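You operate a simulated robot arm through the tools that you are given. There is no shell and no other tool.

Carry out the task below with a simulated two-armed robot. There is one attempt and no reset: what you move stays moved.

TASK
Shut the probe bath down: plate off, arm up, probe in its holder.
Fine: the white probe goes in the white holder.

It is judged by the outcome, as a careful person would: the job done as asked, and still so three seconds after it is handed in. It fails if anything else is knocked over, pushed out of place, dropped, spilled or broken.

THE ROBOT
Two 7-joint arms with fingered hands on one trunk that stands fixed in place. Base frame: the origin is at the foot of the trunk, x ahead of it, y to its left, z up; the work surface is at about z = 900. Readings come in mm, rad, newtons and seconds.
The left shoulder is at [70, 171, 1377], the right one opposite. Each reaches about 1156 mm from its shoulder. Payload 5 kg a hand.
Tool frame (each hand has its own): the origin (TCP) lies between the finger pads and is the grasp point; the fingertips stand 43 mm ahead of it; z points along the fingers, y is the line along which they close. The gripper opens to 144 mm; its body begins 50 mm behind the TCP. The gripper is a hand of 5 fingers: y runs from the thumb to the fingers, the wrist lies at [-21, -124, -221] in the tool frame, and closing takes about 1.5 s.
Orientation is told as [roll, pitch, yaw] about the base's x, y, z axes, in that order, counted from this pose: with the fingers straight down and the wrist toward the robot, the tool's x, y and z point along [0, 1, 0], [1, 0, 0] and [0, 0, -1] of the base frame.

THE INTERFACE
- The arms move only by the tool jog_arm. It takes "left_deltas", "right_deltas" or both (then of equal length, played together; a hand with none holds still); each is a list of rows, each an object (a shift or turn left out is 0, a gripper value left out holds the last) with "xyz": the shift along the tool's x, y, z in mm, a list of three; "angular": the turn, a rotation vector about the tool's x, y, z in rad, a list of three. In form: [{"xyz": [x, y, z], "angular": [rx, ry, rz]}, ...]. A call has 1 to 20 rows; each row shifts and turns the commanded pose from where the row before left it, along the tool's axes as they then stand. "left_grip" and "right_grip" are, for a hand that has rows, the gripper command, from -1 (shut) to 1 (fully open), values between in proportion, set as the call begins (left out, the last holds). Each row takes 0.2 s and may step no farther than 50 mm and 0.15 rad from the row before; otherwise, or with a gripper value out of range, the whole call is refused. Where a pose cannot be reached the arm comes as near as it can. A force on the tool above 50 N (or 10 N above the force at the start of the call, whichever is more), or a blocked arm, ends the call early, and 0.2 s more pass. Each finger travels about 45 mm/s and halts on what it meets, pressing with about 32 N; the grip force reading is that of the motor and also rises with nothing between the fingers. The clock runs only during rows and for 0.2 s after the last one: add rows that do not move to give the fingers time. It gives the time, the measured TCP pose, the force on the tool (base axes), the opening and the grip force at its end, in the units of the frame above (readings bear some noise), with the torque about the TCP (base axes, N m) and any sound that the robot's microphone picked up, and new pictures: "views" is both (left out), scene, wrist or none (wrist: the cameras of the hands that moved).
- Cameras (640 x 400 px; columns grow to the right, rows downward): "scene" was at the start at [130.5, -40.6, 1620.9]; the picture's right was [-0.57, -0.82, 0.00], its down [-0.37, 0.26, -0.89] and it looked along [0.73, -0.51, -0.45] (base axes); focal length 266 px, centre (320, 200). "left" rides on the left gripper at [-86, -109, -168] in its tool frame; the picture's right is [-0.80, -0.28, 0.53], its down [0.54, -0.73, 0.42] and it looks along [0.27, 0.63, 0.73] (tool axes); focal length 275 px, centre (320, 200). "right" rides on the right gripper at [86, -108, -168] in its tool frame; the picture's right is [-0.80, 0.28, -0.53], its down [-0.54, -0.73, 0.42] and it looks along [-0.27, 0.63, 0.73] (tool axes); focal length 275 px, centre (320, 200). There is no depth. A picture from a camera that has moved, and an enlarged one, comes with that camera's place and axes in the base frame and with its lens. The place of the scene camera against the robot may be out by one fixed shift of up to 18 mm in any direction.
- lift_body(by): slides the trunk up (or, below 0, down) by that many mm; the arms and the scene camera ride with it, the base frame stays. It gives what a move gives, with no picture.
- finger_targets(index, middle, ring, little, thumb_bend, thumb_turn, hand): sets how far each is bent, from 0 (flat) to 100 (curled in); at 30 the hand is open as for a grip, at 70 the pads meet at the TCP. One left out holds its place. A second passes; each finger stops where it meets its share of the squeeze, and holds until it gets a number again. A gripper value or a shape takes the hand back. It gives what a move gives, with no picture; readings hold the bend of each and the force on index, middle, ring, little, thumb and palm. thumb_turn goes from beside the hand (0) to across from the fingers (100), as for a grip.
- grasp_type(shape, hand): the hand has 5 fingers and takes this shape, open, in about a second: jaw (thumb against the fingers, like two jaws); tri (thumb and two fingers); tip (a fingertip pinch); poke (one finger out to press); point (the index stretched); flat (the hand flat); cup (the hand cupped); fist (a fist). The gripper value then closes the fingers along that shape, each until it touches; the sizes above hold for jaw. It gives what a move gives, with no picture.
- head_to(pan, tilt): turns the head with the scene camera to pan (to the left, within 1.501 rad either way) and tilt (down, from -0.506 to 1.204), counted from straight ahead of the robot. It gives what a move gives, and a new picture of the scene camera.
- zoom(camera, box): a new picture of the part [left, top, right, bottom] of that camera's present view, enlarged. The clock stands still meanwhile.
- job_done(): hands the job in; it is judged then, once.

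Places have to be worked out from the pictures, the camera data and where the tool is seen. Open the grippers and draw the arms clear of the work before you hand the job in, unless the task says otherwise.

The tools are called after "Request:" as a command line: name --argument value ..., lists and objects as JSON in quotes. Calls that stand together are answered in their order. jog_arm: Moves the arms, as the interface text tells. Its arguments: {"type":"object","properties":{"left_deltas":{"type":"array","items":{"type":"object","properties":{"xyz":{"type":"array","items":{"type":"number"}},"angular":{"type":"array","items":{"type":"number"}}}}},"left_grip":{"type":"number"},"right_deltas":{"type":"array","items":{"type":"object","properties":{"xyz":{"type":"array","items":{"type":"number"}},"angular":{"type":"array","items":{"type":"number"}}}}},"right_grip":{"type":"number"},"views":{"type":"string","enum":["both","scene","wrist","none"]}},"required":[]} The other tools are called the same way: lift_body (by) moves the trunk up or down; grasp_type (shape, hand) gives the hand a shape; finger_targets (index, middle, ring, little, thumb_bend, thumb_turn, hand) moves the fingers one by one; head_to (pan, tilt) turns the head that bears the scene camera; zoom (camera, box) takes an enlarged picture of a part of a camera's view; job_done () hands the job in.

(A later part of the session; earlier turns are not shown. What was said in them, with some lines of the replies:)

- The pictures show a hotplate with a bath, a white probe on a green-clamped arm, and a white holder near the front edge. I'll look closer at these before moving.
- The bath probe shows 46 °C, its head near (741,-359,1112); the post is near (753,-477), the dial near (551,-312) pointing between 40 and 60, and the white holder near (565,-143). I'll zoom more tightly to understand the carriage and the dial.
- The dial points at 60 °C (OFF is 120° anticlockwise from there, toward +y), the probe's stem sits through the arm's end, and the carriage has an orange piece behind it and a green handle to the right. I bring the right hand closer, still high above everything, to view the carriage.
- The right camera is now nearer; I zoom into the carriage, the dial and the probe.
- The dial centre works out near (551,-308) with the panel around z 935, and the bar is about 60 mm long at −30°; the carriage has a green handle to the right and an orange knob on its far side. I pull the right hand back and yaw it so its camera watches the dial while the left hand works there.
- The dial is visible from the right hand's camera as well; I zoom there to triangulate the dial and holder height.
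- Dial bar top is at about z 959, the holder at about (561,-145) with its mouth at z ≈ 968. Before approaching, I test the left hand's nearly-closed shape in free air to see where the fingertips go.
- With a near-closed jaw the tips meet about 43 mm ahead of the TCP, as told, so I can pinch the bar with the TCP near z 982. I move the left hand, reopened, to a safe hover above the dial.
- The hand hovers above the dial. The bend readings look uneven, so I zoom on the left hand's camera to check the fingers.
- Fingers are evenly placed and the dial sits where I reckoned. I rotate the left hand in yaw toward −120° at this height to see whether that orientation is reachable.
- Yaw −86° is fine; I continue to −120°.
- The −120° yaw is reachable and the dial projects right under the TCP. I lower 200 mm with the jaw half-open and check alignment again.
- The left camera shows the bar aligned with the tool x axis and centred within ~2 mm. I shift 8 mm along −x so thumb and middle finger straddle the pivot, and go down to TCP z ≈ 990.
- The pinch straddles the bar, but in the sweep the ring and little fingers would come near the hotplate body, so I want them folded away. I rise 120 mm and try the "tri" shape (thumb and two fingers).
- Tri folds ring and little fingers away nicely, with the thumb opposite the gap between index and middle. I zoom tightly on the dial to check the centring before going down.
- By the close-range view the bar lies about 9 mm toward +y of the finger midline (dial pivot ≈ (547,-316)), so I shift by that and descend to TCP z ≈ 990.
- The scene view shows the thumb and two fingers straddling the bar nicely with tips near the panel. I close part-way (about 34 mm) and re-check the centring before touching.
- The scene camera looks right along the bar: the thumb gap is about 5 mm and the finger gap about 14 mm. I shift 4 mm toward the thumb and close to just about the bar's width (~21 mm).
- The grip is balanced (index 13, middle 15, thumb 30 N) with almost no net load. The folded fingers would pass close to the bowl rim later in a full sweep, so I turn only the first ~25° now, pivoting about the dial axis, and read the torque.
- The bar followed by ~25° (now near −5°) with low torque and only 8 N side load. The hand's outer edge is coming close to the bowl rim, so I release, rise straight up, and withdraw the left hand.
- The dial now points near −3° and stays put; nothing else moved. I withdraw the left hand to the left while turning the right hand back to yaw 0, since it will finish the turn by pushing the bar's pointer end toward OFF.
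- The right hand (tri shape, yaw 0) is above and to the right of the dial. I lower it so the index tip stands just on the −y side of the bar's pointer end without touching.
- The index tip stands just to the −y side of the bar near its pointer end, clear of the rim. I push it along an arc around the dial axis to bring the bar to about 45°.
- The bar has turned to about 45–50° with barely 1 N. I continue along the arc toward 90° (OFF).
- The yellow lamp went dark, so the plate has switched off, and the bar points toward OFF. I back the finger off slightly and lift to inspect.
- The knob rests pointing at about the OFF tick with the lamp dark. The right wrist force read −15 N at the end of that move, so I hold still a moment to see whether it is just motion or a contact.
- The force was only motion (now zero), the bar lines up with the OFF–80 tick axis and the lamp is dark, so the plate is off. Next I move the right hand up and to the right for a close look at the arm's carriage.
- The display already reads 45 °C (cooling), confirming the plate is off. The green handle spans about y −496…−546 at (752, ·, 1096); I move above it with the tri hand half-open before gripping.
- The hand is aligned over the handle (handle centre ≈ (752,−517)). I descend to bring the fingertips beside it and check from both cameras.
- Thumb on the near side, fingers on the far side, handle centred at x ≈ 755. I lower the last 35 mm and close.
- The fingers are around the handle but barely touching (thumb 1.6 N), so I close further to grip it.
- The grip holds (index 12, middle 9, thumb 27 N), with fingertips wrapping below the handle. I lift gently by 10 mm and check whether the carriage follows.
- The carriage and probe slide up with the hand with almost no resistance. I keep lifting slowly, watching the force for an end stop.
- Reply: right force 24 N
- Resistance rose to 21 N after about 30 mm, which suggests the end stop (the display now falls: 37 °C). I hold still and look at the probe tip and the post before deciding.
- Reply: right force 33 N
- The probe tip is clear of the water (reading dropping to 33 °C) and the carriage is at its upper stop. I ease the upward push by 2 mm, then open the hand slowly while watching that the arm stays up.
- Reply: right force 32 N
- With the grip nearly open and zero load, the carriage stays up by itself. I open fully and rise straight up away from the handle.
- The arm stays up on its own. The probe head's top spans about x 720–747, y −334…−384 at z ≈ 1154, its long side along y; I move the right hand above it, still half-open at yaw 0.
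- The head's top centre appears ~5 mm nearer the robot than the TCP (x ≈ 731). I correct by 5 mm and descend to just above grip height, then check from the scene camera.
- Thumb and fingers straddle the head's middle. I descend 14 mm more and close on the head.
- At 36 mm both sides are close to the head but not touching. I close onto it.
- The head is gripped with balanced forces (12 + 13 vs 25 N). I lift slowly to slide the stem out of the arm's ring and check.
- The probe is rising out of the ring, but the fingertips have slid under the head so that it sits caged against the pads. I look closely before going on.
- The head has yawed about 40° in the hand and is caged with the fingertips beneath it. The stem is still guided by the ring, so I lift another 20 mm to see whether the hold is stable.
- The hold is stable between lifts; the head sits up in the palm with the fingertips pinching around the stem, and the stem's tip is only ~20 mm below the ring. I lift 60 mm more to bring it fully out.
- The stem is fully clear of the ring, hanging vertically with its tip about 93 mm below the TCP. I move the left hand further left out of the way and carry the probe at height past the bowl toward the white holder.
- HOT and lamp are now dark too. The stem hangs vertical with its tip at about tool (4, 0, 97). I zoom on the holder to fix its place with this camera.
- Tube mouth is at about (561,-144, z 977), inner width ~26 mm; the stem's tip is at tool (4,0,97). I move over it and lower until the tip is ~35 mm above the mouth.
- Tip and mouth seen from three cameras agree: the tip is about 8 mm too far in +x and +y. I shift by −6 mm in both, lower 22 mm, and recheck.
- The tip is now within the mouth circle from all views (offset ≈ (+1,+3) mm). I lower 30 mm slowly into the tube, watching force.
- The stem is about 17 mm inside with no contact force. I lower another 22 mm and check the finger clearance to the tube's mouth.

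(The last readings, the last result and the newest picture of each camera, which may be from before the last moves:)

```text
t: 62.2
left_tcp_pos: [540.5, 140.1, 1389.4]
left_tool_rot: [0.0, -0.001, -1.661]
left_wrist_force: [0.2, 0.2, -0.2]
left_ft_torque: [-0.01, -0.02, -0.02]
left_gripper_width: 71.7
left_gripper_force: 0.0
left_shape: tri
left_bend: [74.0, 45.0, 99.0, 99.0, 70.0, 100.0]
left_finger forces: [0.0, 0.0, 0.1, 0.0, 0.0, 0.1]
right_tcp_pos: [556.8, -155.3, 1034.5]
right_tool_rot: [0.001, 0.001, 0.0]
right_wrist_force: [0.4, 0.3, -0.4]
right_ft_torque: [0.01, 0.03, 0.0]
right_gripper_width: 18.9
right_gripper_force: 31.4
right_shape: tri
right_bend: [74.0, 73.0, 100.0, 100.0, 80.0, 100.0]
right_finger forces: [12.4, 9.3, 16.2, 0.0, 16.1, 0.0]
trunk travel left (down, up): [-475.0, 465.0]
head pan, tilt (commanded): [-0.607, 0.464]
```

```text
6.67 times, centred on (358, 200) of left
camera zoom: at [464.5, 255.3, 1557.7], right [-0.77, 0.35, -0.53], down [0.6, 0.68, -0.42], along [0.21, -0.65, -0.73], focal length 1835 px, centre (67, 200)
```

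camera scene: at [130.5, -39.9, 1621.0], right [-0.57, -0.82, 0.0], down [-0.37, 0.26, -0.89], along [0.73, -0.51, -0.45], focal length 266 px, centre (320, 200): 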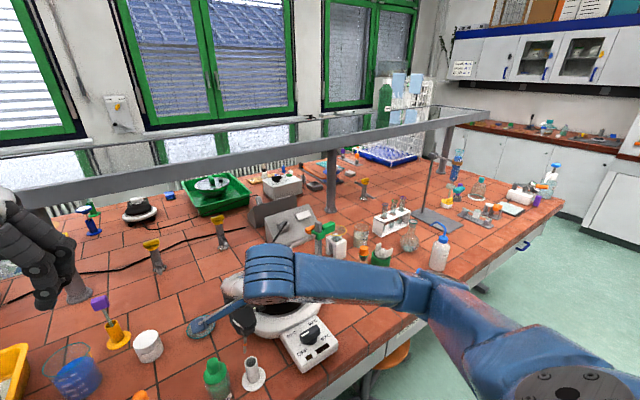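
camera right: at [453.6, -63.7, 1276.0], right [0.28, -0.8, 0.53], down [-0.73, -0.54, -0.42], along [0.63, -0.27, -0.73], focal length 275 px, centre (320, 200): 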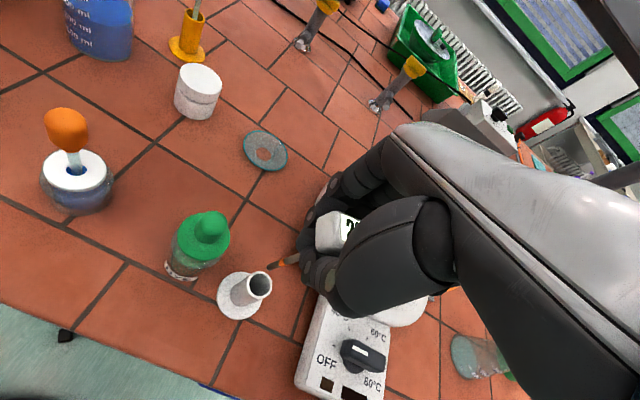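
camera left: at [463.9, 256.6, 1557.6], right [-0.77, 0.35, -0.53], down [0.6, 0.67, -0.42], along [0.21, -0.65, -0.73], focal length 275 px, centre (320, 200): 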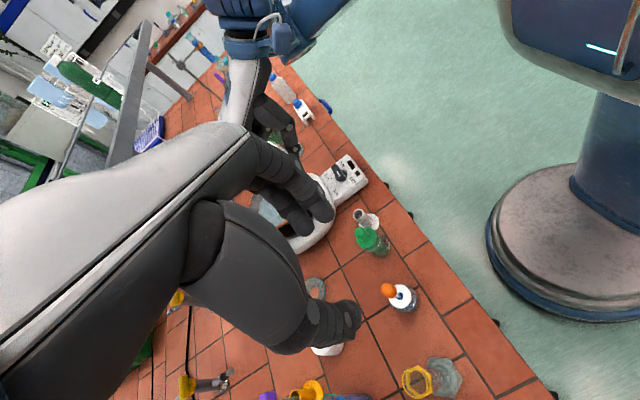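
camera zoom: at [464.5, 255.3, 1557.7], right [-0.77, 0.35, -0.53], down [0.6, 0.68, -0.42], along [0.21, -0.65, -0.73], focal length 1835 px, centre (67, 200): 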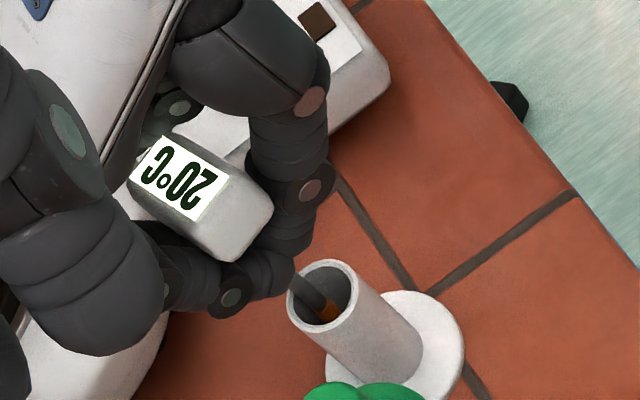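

Everything is centred: the orange band is inside the tube and the fingertips are still ~19 mm above the mouth. I lower 13 mm more.

Request:
jog_arm --right_deltas '[{"xyz": [0, 0, 5]}, {"xyz": [0, 0, 4]}, {"xyz": [0, 0, 4]}, {}]' --views "none"

Request:
zoom --camera "right" --box '[232, 200, 360, 280]'

Request:
zoom --camera "scene" --box '[216, 330, 296, 380]'

Request:
zoom --camera "left" --box '[310, 170, 406, 230]'

```text
t: 63.2
left_tcp_pos: [539.2, 139.1, 1389.9]
left_tool_rot: [0.001, 0.0, -1.66]
left_wrist_force: [-0.6, -0.3, 0.7]
left_ft_torque: [-0.02, 0.02, 0.02]
left_gripper_width: 71.9
left_gripper_force: 0.0
left_shape: tri
left_bend: [74.0, 45.0, 99.0, 99.0, 70.0, 100.0]
left_finger forces: [0.0, 0.0, 0.1, 0.0, 0.0, 0.1]
right_tcp_pos: [555.1, -155.6, 1022.6]
right_tool_rot: [0.0, 0.002, 0.0]
right_wrist_force: [0.0, 0.3, -0.9]
right_ft_torque: [-0.04, -0.02, -0.03]
right_gripper_width: 18.9
right_gripper_force: 32.2
right_shape: tri
right_bend: [74.0, 73.0, 100.0, 100.0, 80.0, 100.0]
right_finger forces: [12.4, 9.5, 16.2, 0.0, 16.1, 0.0]
trunk travel left (down, up): [-475.0, 465.0]
head pan, tilt (commanded): [-0.607, 0.464]
```

```text
5.00 times, centred on (296, 240) of right
camera zoom: at [447.8, -69.7, 1188.8], right [0.28, -0.8, 0.53], down [-0.73, -0.54, -0.42], along [0.63, -0.27, -0.73], focal length 1376 px, centre (440, 0)
```

zoom: 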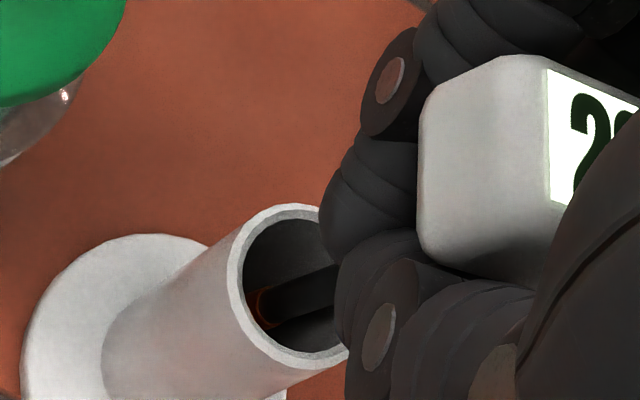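

```text
8.00 times, centred on (256, 355) of scene
camera zoom: at [130.6, -40.4, 1620.9], right [-0.57, -0.82, 0.0], down [-0.37, 0.26, -0.89], along [0.73, -0.51, -0.45], focal length 2131 px, centre (832, -1040)
```

zoom: 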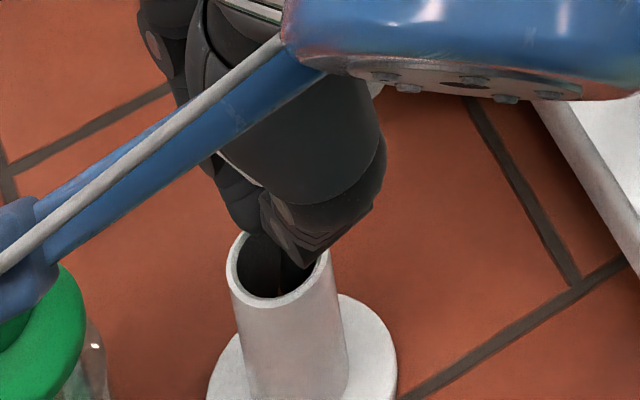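

```text
6.67 times, centred on (358, 200) of left
camera zoom: at [464.5, 255.2, 1557.7], right [-0.77, 0.35, -0.53], down [0.6, 0.68, -0.42], along [0.21, -0.65, -0.73], focal length 1835 px, centre (67, 200)
```

zoom: 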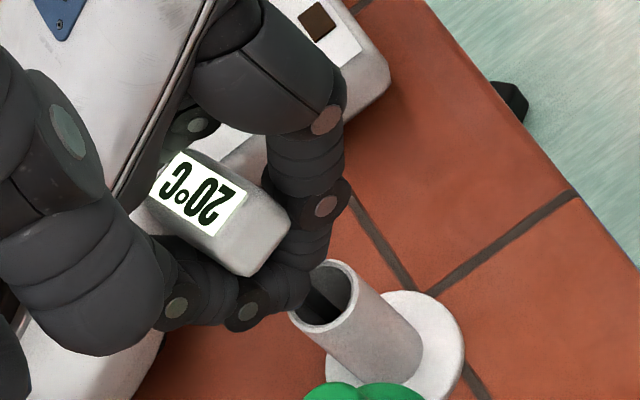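

The tips are just above the mouth with no contact. Before letting go, I relax the folded ring finger, which presses on the head, while thumb, index and middle still hold.

Request:
finger_targets --hand "right" --ring 80

Request:
zoom --camera "left" --box '[300, 150, 428, 230]'

Request:
zoom --camera "right" --box '[232, 190, 392, 290]'

```text
t: 64.2
left_tcp_pos: [538.9, 138.3, 1390.5]
left_tool_rot: [0.0, 0.0, -1.659]
left_wrist_force: [-0.1, -1.1, -0.1]
left_ft_torque: [0.03, 0.01, 0.01]
left_gripper_width: 71.7
left_gripper_force: 0.1
left_shape: tri
left_bend: [74.0, 45.0, 99.0, 99.0, 70.0, 100.0]
left_finger forces: [0.0, 0.0, 0.0, 0.0, 0.0, 0.0]
right_tcp_pos: [556.1, -156.2, 1022.2]
right_tool_rot: [-0.001, 0.001, 0.001]
right_wrist_force: [-0.8, -0.8, -0.1]
right_ft_torque: [-0.02, 0.05, 0.0]
right_gripper_width: 1.3
right_gripper_force: 43.4
right_shape: fingers
right_bend: [74.0, 73.0, 93.0, 100.0, 80.0, 100.0]
right_finger forces: [21.7, 13.1, 33.4, 0.0, 18.4, 0.0]
trunk travel left (down, up): [-475.0, 465.0]
head pan, tilt (commanded): [-0.607, 0.464]
```

```text
5.00 times, centred on (364, 190) of left
camera zoom: at [464.4, 255.1, 1557.7], right [-0.77, 0.35, -0.53], down [0.6, 0.68, -0.42], along [0.21, -0.65, -0.73], focal length 1376 px, centre (100, 250)
```

zoom: 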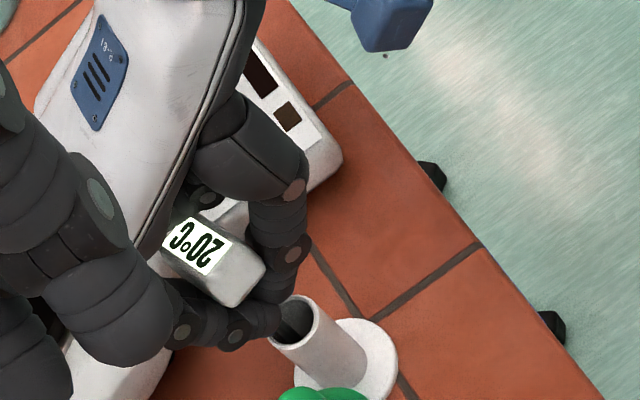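

```text
4.00 times, centred on (312, 240) of right
camera zoom: at [447.6, -69.8, 1188.8], right [0.28, -0.8, 0.53], down [-0.73, -0.54, -0.42], along [0.63, -0.27, -0.73], focal length 1101 px, centre (352, 40)
```

zoom: 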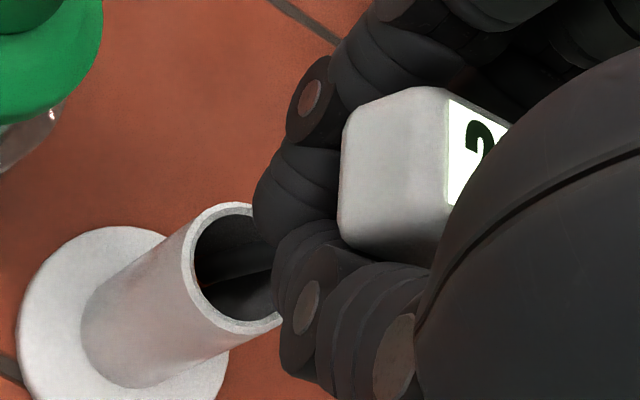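

Uncurling the ring pushes on the head (33 N), so the head lies against its outer side; I curl it fully back and instead will open thumb, index and middle.

Request:
finger_targets --hand "right" --ring 100 --little 100

Request:
zoom --camera "right" --box '[232, 190, 392, 290]'

Request:
zoom --camera "left" --box '[310, 160, 406, 220]'

```text
t: 65.2
left_tcp_pos: [539.1, 138.5, 1391.7]
left_tool_rot: [0.0, -0.001, -1.66]
left_wrist_force: [-0.7, -0.6, 0.4]
left_ft_torque: [0.04, 0.0, 0.0]
left_gripper_width: 71.7
left_gripper_force: 0.0
left_shape: tri
left_bend: [74.0, 45.0, 99.0, 99.0, 70.0, 100.0]
left_finger forces: [0.0, 0.0, 0.0, 0.0, 0.0, 0.1]
right_tcp_pos: [556.3, -155.7, 1021.9]
right_tool_rot: [0.0, 0.002, -0.002]
right_wrist_force: [0.0, 0.4, -0.1]
right_ft_torque: [0.0, 0.02, -0.02]
right_gripper_width: 0.1
right_gripper_force: 22.7
right_shape: fingers
right_bend: [74.0, 73.0, 99.0, 100.0, 80.0, 100.0]
right_finger forces: [11.5, 6.9, 8.4, 0.1, 17.0, 0.0]
trunk travel left (down, up): [-475.0, 465.0]
head pan, tilt (commanded): [-0.607, 0.464]
```

```text
4.00 times, centred on (312, 240) of right
camera zoom: at [447.7, -69.7, 1188.8], right [0.28, -0.8, 0.53], down [-0.73, -0.54, -0.42], along [0.63, -0.27, -0.73], focal length 1101 px, centre (352, 40)
```

zoom: 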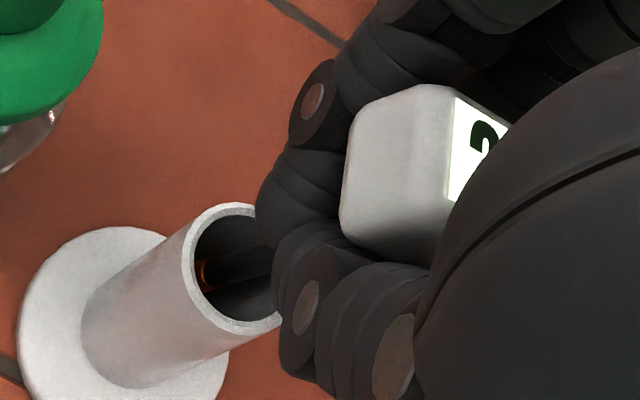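

```text
6.67 times, centred on (358, 190) of left
camera zoom: at [464.4, 255.2, 1557.7], right [-0.77, 0.35, -0.53], down [0.6, 0.68, -0.42], along [0.21, -0.65, -0.73], focal length 1835 px, centre (67, 267)
```

zoom: 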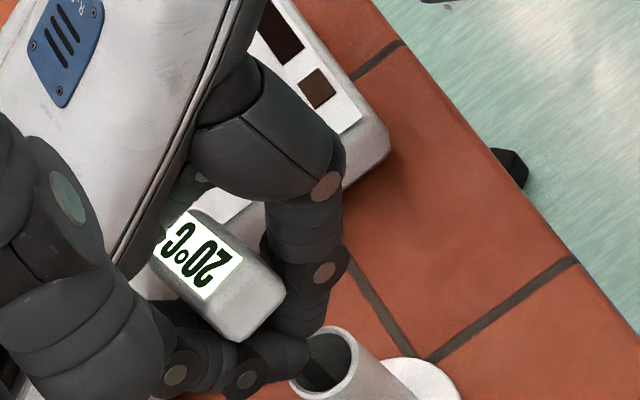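

The probe is centred again. Now I open the tri grip stepwise, letting the probe settle down into the tube.

Request:
jog_arm --right_deltas '[{}, {}, {}]' --right_grip -0.5 --views "none"

Request:
zoom --camera "right" --box '[232, 190, 392, 290]'

Request:
zoom --camera "left" --box '[300, 160, 428, 240]'

Request:
zoom --camera "scene" --box '[200, 310, 312, 390]'

```text
t: 66.0
left_tcp_pos: [539.6, 138.6, 1389.5]
left_tool_rot: [0.0, -0.001, -1.66]
left_wrist_force: [-0.3, -0.4, -0.1]
left_ft_torque: [0.01, -0.01, 0.0]
left_gripper_width: 71.6
left_gripper_force: 0.0
left_shape: tri
left_bend: [74.0, 45.0, 99.0, 99.0, 70.0, 100.0]
left_finger forces: [0.1, 0.1, 0.1, 0.0, 0.0, 0.0]
right_tcp_pos: [555.5, -156.0, 1022.0]
right_tool_rot: [0.001, 0.001, -0.002]
right_wrist_force: [-0.9, 0.2, 0.0]
right_ft_torque: [0.0, -0.01, -0.01]
right_gripper_width: 35.3
right_gripper_force: 0.2
right_shape: tri
right_bend: [74.0, 56.0, 99.0, 99.0, 74.0, 100.0]
right_finger forces: [0.0, 0.0, 0.0, 0.0, 0.1, 0.0]
trunk travel left (down, up): [-475.0, 465.0]
head pan, tilt (commanded): [-0.607, 0.464]
```

```text
4.00 times, centred on (312, 240) of right
camera zoom: at [447.6, -69.7, 1188.8], right [0.28, -0.8, 0.53], down [-0.73, -0.54, -0.42], along [0.63, -0.27, -0.73], focal length 1101 px, centre (352, 40)
```

zoom: 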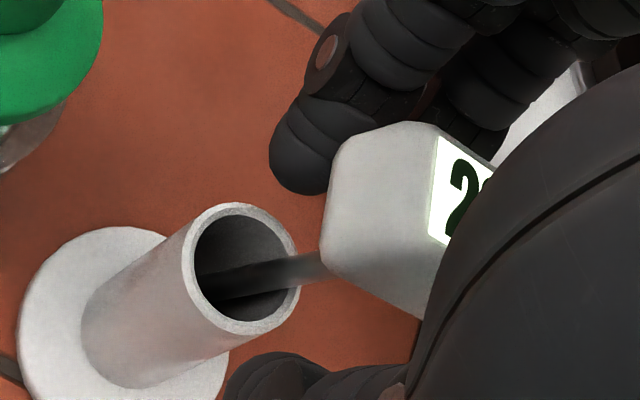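

```text
5.00 times, centred on (364, 200) of left
camera zoom: at [464.4, 255.2, 1557.7], right [-0.77, 0.35, -0.53], down [0.6, 0.68, -0.42], along [0.21, -0.65, -0.73], focal length 1376 px, centre (100, 200)
```

zoom: 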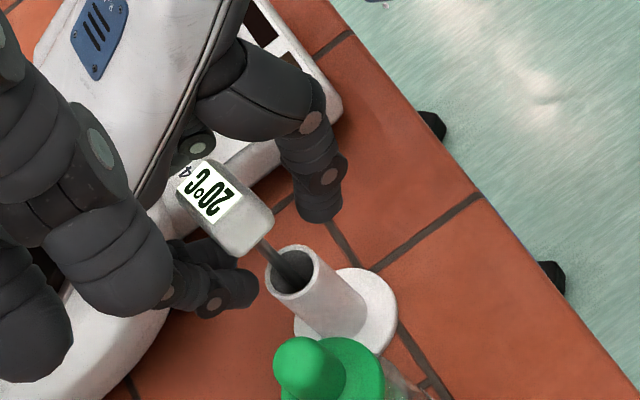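

```text
5.00 times, centred on (256, 350) of scene
camera zoom: at [130.6, -40.4, 1620.9], right [-0.57, -0.82, 0.0], down [-0.37, 0.26, -0.89], along [0.73, -0.51, -0.45], focal length 1332 px, centre (640, -550)
```

zoom: 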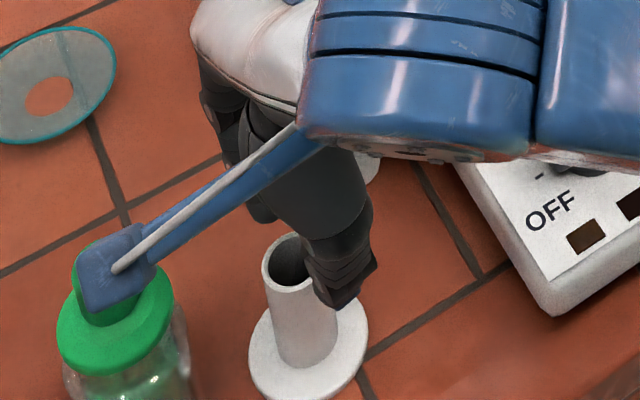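

The probe is now standing in the tube, free of the fingers. I open wider and raise the hand straight up, slowly at first.

Request:
jog_arm --right_deltas '[{}, {}, {}, {}]' --right_grip 0.5 --views "none"

Request:
zoom --camera "right" --box '[212, 150, 412, 290]'

Request:
zoom --camera "left" --box '[300, 160, 428, 240]'

```text
t: 67.0
left_tcp_pos: [540.0, 138.7, 1390.5]
left_tool_rot: [-0.001, 0.0, -1.661]
left_wrist_force: [-0.1, -0.2, 0.8]
left_ft_torque: [0.01, 0.01, 0.0]
left_gripper_width: 71.6
left_gripper_force: 0.0
left_shape: tri
left_bend: [74.0, 45.0, 99.0, 99.0, 70.0, 100.0]
left_finger forces: [0.0, 0.0, 0.0, 0.0, 0.1, 0.1]
right_tcp_pos: [555.6, -154.7, 1021.5]
right_tool_rot: [-0.001, 0.001, -0.002]
right_wrist_force: [-0.9, -0.2, -0.5]
right_ft_torque: [-0.02, 0.0, -0.01]
right_gripper_width: 107.6
right_gripper_force: 0.0
right_shape: tri
right_bend: [26.0, 36.0, 99.0, 99.0, 56.0, 99.0]
right_finger forces: [0.0, 0.0, 0.1, 0.0, 0.1, 0.1]
trunk travel left (down, up): [-475.0, 465.0]
head pan, tilt (commanded): [-0.607, 0.464]
```

```text
2.86 times, centred on (312, 220) of right
camera zoom: at [447.6, -69.7, 1188.8], right [0.28, -0.8, 0.53], down [-0.73, -0.54, -0.42], along [0.63, -0.27, -0.73], focal length 786 px, centre (343, 143)
```

zoom: 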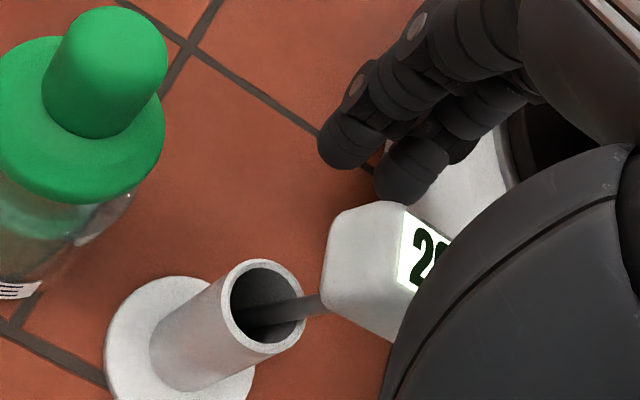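

```text
5.00 times, centred on (364, 200) of left
camera zoom: at [464.4, 255.2, 1557.7], right [-0.77, 0.35, -0.53], down [0.6, 0.68, -0.42], along [0.21, -0.65, -0.73], focal length 1376 px, centre (100, 200)
```

zoom: 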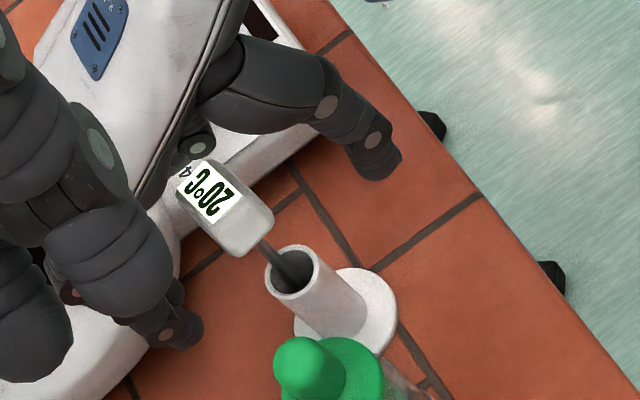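

The head stands between the opened fingers, leaning lightly. I raise 15 mm slowly and check that the probe does not follow.

Request:
jog_arm --right_deltas '[{"xyz": [0, 0, -5]}, {"xyz": [0, 0, -5]}, {"xyz": [0, 0, -5]}]' --views "none"

Request:
zoom --camera "right" --box '[212, 150, 412, 290]'

Request:
zoom --camera "left" --box '[300, 160, 428, 240]'

```text
t: 67.8
left_tcp_pos: [539.8, 139.8, 1390.6]
left_tool_rot: [-0.001, 0.0, -1.658]
left_wrist_force: [0.4, 0.0, 0.2]
left_ft_torque: [0.0, 0.02, 0.0]
left_gripper_width: 71.4
left_gripper_force: 0.1
left_shape: tri
left_bend: [74.0, 45.0, 99.0, 99.0, 70.0, 100.0]
left_finger forces: [0.0, 0.0, 0.0, 0.1, 0.0, 0.0]
right_tcp_pos: [555.5, -153.9, 1037.4]
right_tool_rot: [0.001, 0.001, 0.002]
right_wrist_force: [0.0, -0.3, -0.4]
right_ft_torque: [-0.01, -0.01, 0.03]
right_gripper_width: 107.5
right_gripper_force: 0.1
right_shape: tri
right_bend: [26.0, 36.0, 99.0, 99.0, 56.0, 99.0]
right_finger forces: [0.0, 0.0, 0.0, 0.0, 0.0, 0.0]
trunk travel left (down, up): [-475.0, 465.0]
head pan, tilt (commanded): [-0.607, 0.464]
```

```text
2.86 times, centred on (312, 220) of right
camera zoom: at [447.8, -68.4, 1204.1], right [0.28, -0.8, 0.53], down [-0.73, -0.54, -0.42], along [0.63, -0.27, -0.73], focal length 786 px, centre (343, 143)
```

zoom: 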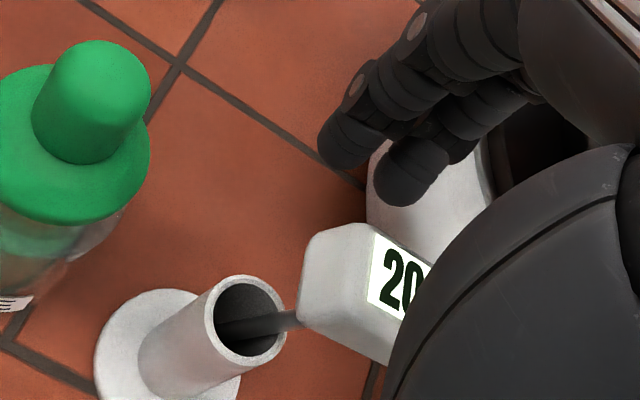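

```text
5.00 times, centred on (364, 200) of left
camera zoom: at [464.5, 255.4, 1557.6], right [-0.77, 0.35, -0.53], down [0.6, 0.68, -0.42], along [0.21, -0.65, -0.73], focal length 1376 px, centre (100, 200)
```

zoom: 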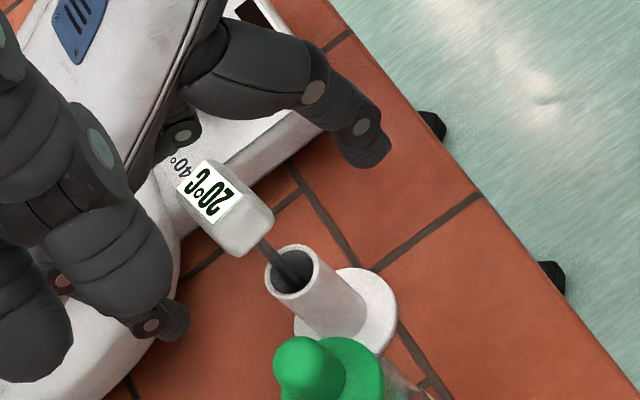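

The probe stays put in the holder and the hand is free. I raise the right hand well clear and draw it back to the right, then inspect everything.

Request:
jog_arm --right_deltas '[{"xyz": [0, 0, -20]}, {"xyz": [0, 0, -40]}, {"xyz": [0, 0, -40]}, {"xyz": [0, 0, -40]}, {"xyz": [0, 0, -40]}, {"xyz": [0, 0, -40]}, {"xyz": [-40, -8, -5]}, {"xyz": [-40, -8, -5]}, {"xyz": [-40, -8, -5]}, {"xyz": [-40, -8, -5]}, {"xyz": [-40, -8, -5]}, {"xyz": [-40, -8, -5]}, {"xyz": [-40, -8, -5]}, {"xyz": [-40, -8, -5]}, {"xyz": [-40, -8, -5]}, {"xyz": [-40, -8, -5]}]' --views "both"

Request:
zoom --camera "scene" --box '[200, 310, 344, 400]'

Request:
zoom --camera "scene" --box '[220, 210, 380, 310]'

Request:
zoom --camera "left" --box '[300, 140, 428, 240]'

```text
t: 71.2
left_tcp_pos: [541.0, 137.9, 1389.2]
left_tool_rot: [-0.001, 0.002, -1.658]
left_wrist_force: [0.1, 1.1, 0.8]
left_ft_torque: [0.02, 0.03, 0.01]
left_gripper_width: 71.9
left_gripper_force: 0.0
left_shape: tri
left_bend: [74.0, 45.0, 99.0, 99.0, 70.0, 100.0]
left_finger forces: [0.1, 0.0, 0.1, 0.0, 0.1, 0.0]
right_tcp_pos: [475.9, -555.3, 1304.4]
right_tool_rot: [0.002, 0.0, 0.002]
right_wrist_force: [0.1, 0.5, 0.1]
right_ft_torque: [0.03, 0.04, 0.0]
right_gripper_width: 107.5
right_gripper_force: 0.1
right_shape: tri
right_bend: [26.0, 36.0, 99.0, 99.0, 56.0, 99.0]
right_finger forces: [0.0, 0.0, 0.0, 0.0, 0.0, 0.0]
trunk travel left (down, up): [-475.0, 465.0]
head pan, tilt (commanded): [-0.607, 0.464]
camera scene: at [131.5, -41.7, 1620.7], right [-0.57, -0.82, 0.0], down [-0.37, 0.26, -0.89], along [0.73, -0.51, -0.45], focal length 266 px, centre (320, 200)
camera right: at [367.7, -470.1, 1472.9], right [0.29, -0.8, 0.53], down [-0.72, -0.54, -0.42], along [0.63, -0.27, -0.73], focal length 275 px, centre (320, 200)
```

scene: 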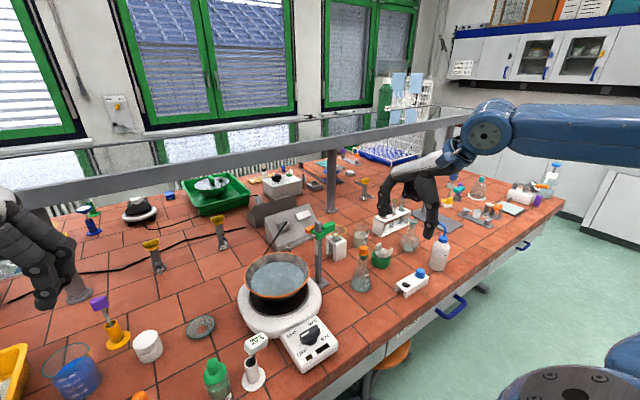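
right: 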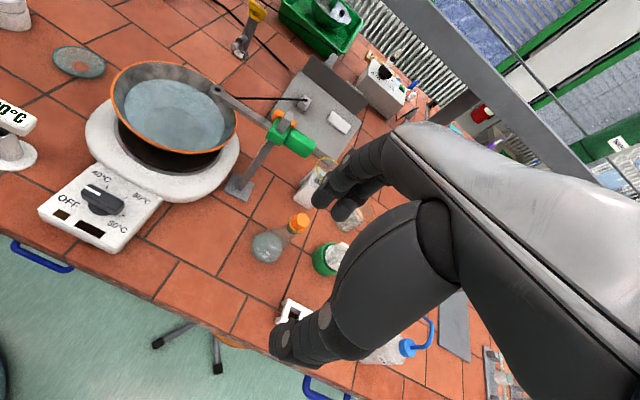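

```text
4.44 times, centred on (272, 355) of scene
camera zoom: at [131.5, -41.7, 1620.7], right [-0.57, -0.82, 0.0], down [-0.37, 0.26, -0.89], along [0.73, -0.51, -0.45], focal length 1184 px, centre (533, -489)
```

zoom: 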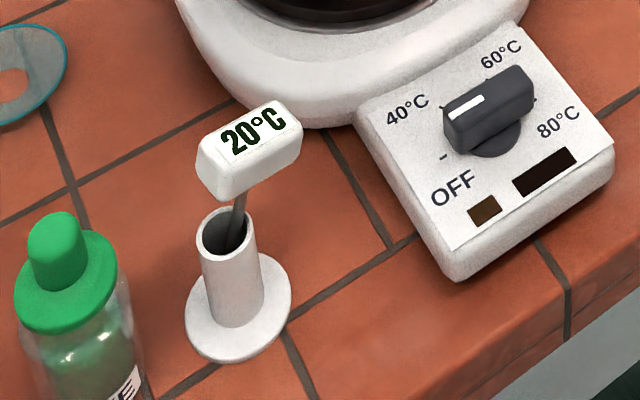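

```text
4.00 times, centred on (300, 260) of scene
camera zoom: at [131.5, -41.7, 1620.7], right [-0.57, -0.82, 0.0], down [-0.37, 0.26, -0.89], along [0.73, -0.51, -0.45], focal length 1066 px, centre (400, -40)
```

zoom: 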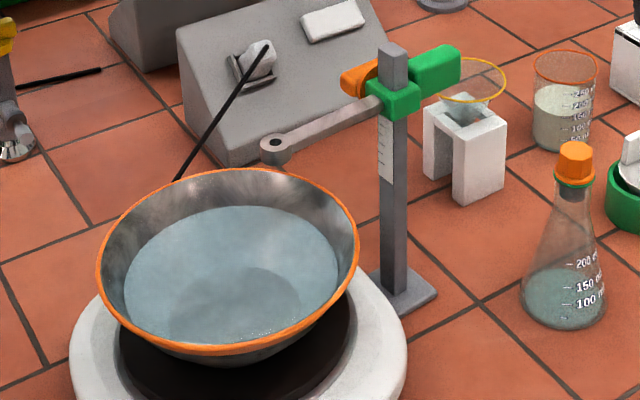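

```text
4.00 times, centred on (364, 190) of left
camera zoom: at [465.2, 254.0, 1557.6], right [-0.77, 0.35, -0.53], down [0.6, 0.68, -0.42], along [0.21, -0.65, -0.73], focal length 1101 px, centre (144, 240)
```

zoom: 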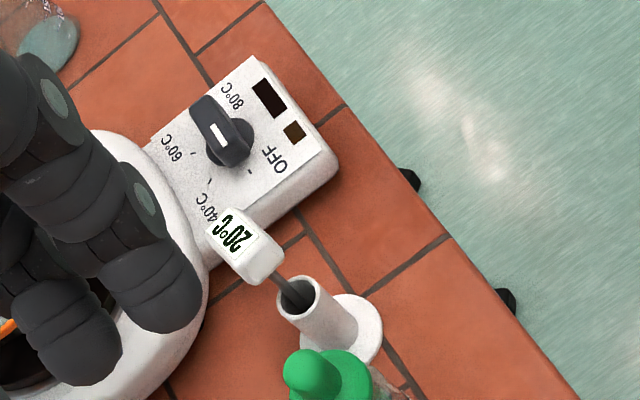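

The probe stands in the white holder, the arm is up and the plate's lights are off. I take close views of the dial, arm and surroundings to verify alignment and that nothing else moved.

Request:
zoom --camera "right" --box '[40, 160, 168, 240]'

Request:
zoom --camera "scene" --box '[272, 310, 352, 360]'

Request:
zoom --camera "scene" --box '[272, 205, 344, 250]'

Request:
zoom --camera "right" --box '[190, 70, 334, 210]'

```text
5.00 times, centred on (104, 200) of right
camera zoom: at [367.7, -470.1, 1472.9], right [0.29, -0.8, 0.53], down [-0.72, -0.54, -0.42], along [0.63, -0.27, -0.73], focal length 1376 px, centre (1400, 200)
```

zoom: 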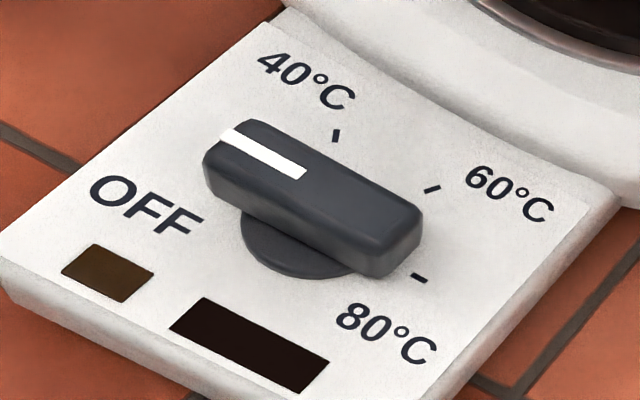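

```text
8.00 times, centred on (312, 335) of scene
camera zoom: at [131.5, -41.7, 1620.7], right [-0.57, -0.82, 0.0], down [-0.37, 0.26, -0.89], along [0.73, -0.51, -0.45], focal length 2131 px, centre (384, -880)
```

zoom: 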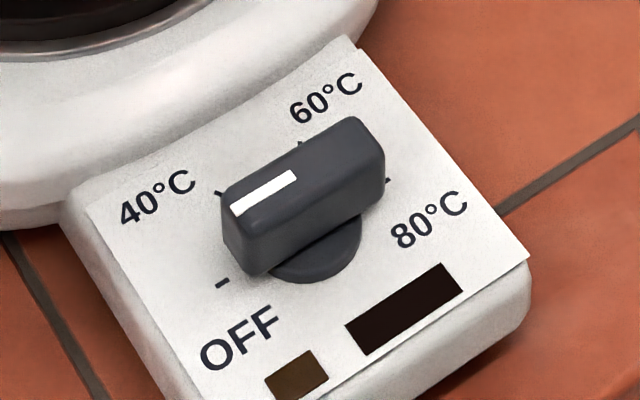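

```text
8.89 times, centred on (308, 228) of scene
camera zoom: at [131.5, -41.7, 1620.7], right [-0.57, -0.82, 0.0], down [-0.37, 0.26, -0.89], along [0.73, -0.51, -0.45], focal length 2368 px, centre (427, -44)
```

zoom: 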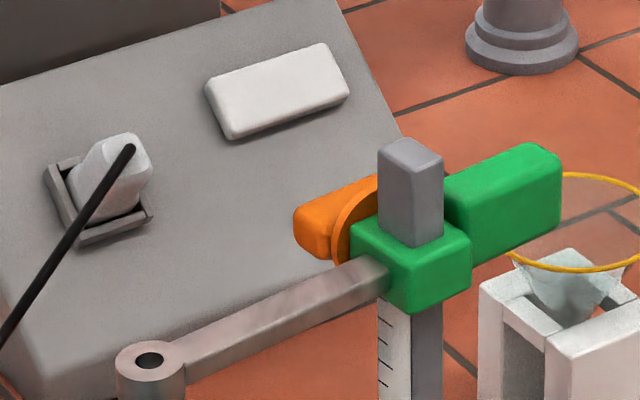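

```text
2.86 times, centred on (262, 140) of right
camera zoom: at [367.7, -470.1, 1472.9], right [0.29, -0.8, 0.53], down [-0.72, -0.54, -0.42], along [0.63, -0.27, -0.73], focal length 786 px, centre (486, 371)
```

zoom: 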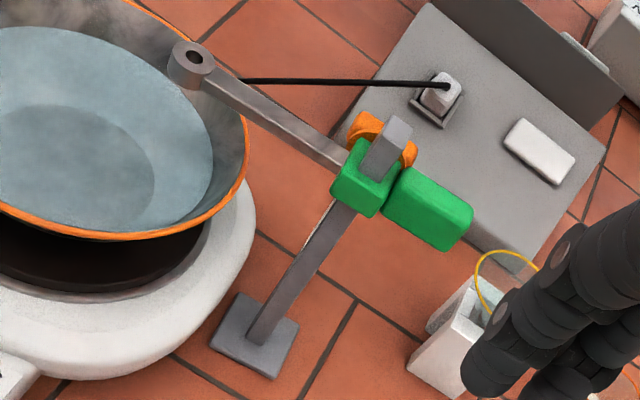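

Dial bar lies along the OFF axis with lamps dark, the carriage is at the top of its scale, and the holder and plate are at the same pixels as at the start. I open both hands fully, draw back a bit more, and let time pass to confirm the probe stays still.

Request:
jog_arm --left_deltas '[{"xyz": [0, 0, -30]}, {"xyz": [0, 0, -30]}, {}, {}, {}, {}, {}, {}, {}, {}]' --right_deltas '[{"xyz": [-10, 0, -40]}, {"xyz": [-10, 0, -40]}, {"xyz": [-10, 0, -40]}, {}, {}, {}, {}, {}, {}, {}]' --left_grip 1.0 --right_grip 1.0 --views "scene"

Request:
zoom --camera "scene" --box '[200, 200, 360, 400]'

Request:
zoom --camera "scene" --box '[220, 330, 300, 390]'

```text
t: 73.4
left_tcp_pos: [541.7, 139.6, 1450.3]
left_tool_rot: [0.0, -0.001, -1.659]
left_wrist_force: [-0.6, -0.6, 0.1]
left_ft_torque: [-0.05, -0.01, 0.0]
left_gripper_width: 143.8
left_gripper_force: 0.0
left_shape: tri
left_bend: [30.0, 30.0, 99.0, 99.0, 30.0, 98.0]
left_finger forces: [0.0, 0.0, 0.0, 0.0, 0.0, 0.0]
right_tcp_pos: [475.5, -588.6, 1425.6]
right_tool_rot: [0.0, 0.001, 0.001]
right_wrist_force: [-0.5, 0.4, -0.5]
right_ft_torque: [0.04, -0.02, -0.02]
right_gripper_width: 143.6
right_gripper_force: 0.1
right_shape: tri
right_bend: [30.0, 30.0, 99.0, 99.0, 30.0, 98.0]
right_finger forces: [0.0, 0.1, 0.1, 0.1, 0.1, 0.0]
trunk travel left (down, up): [-475.0, 465.0]
head pan, tilt (commanded): [-0.607, 0.464]
camera scene: at [130.4, -40.4, 1620.9], right [-0.57, -0.82, 0.0], down [-0.37, 0.26, -0.89], along [0.73, -0.51, -0.45], focal length 266 px, centre (320, 200)
```

scene: 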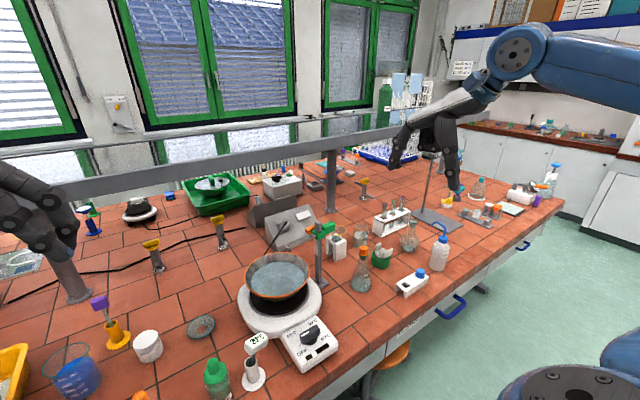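

```text
2.00 times, centred on (280, 300) of scene
camera zoom: at [130.4, -40.4, 1620.9], right [-0.57, -0.82, 0.0], down [-0.37, 0.26, -0.89], along [0.73, -0.51, -0.45], focal length 533 px, centre (400, 0)
```

zoom: 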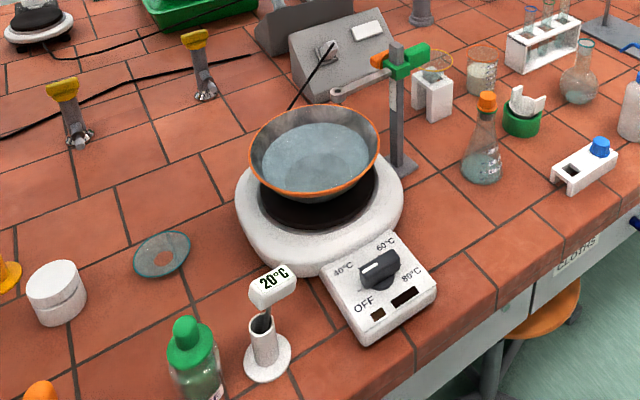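

```text
6.67 times, centred on (260, 360) of scene
camera zoom: at [130.4, -40.4, 1620.9], right [-0.57, -0.82, 0.0], down [-0.37, 0.26, -0.89], along [0.73, -0.51, -0.45], focal length 1776 px, centre (720, -867)
```

zoom: 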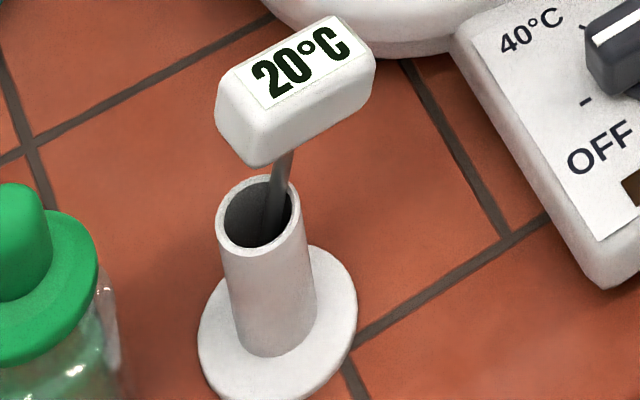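

The plate is off (dial at OFF, both lamps dark). The arm stands raised at the top of its scale, and the white probe rests still in the white holder. Everything else is where it was, and both hands are open and clear, so I hand the job in.

Request:
job_done

```text
The job is handed in.
```

The probe bath is shut down and handed in. I checked the result on the cameras before handing in; I haven't seen how it was judged.

- **Plate:** the dial is on OFF, and both the power lamp and the HOT display have gone dark.
- **Arm:** it is raised about 28 mm to its upper stop and stays there by itself.
- **Probe:** the white probe stands in the white holder, leaning slightly, with its head turned about 40° from how it sat on the arm. It dropped an estimated 17 mm inside the tube when I let go, and it didn't move while I watched.

Nothing else was knocked over or spilled, and the plate and holder are where they were at the start. Both hands are open and clear of the bench.
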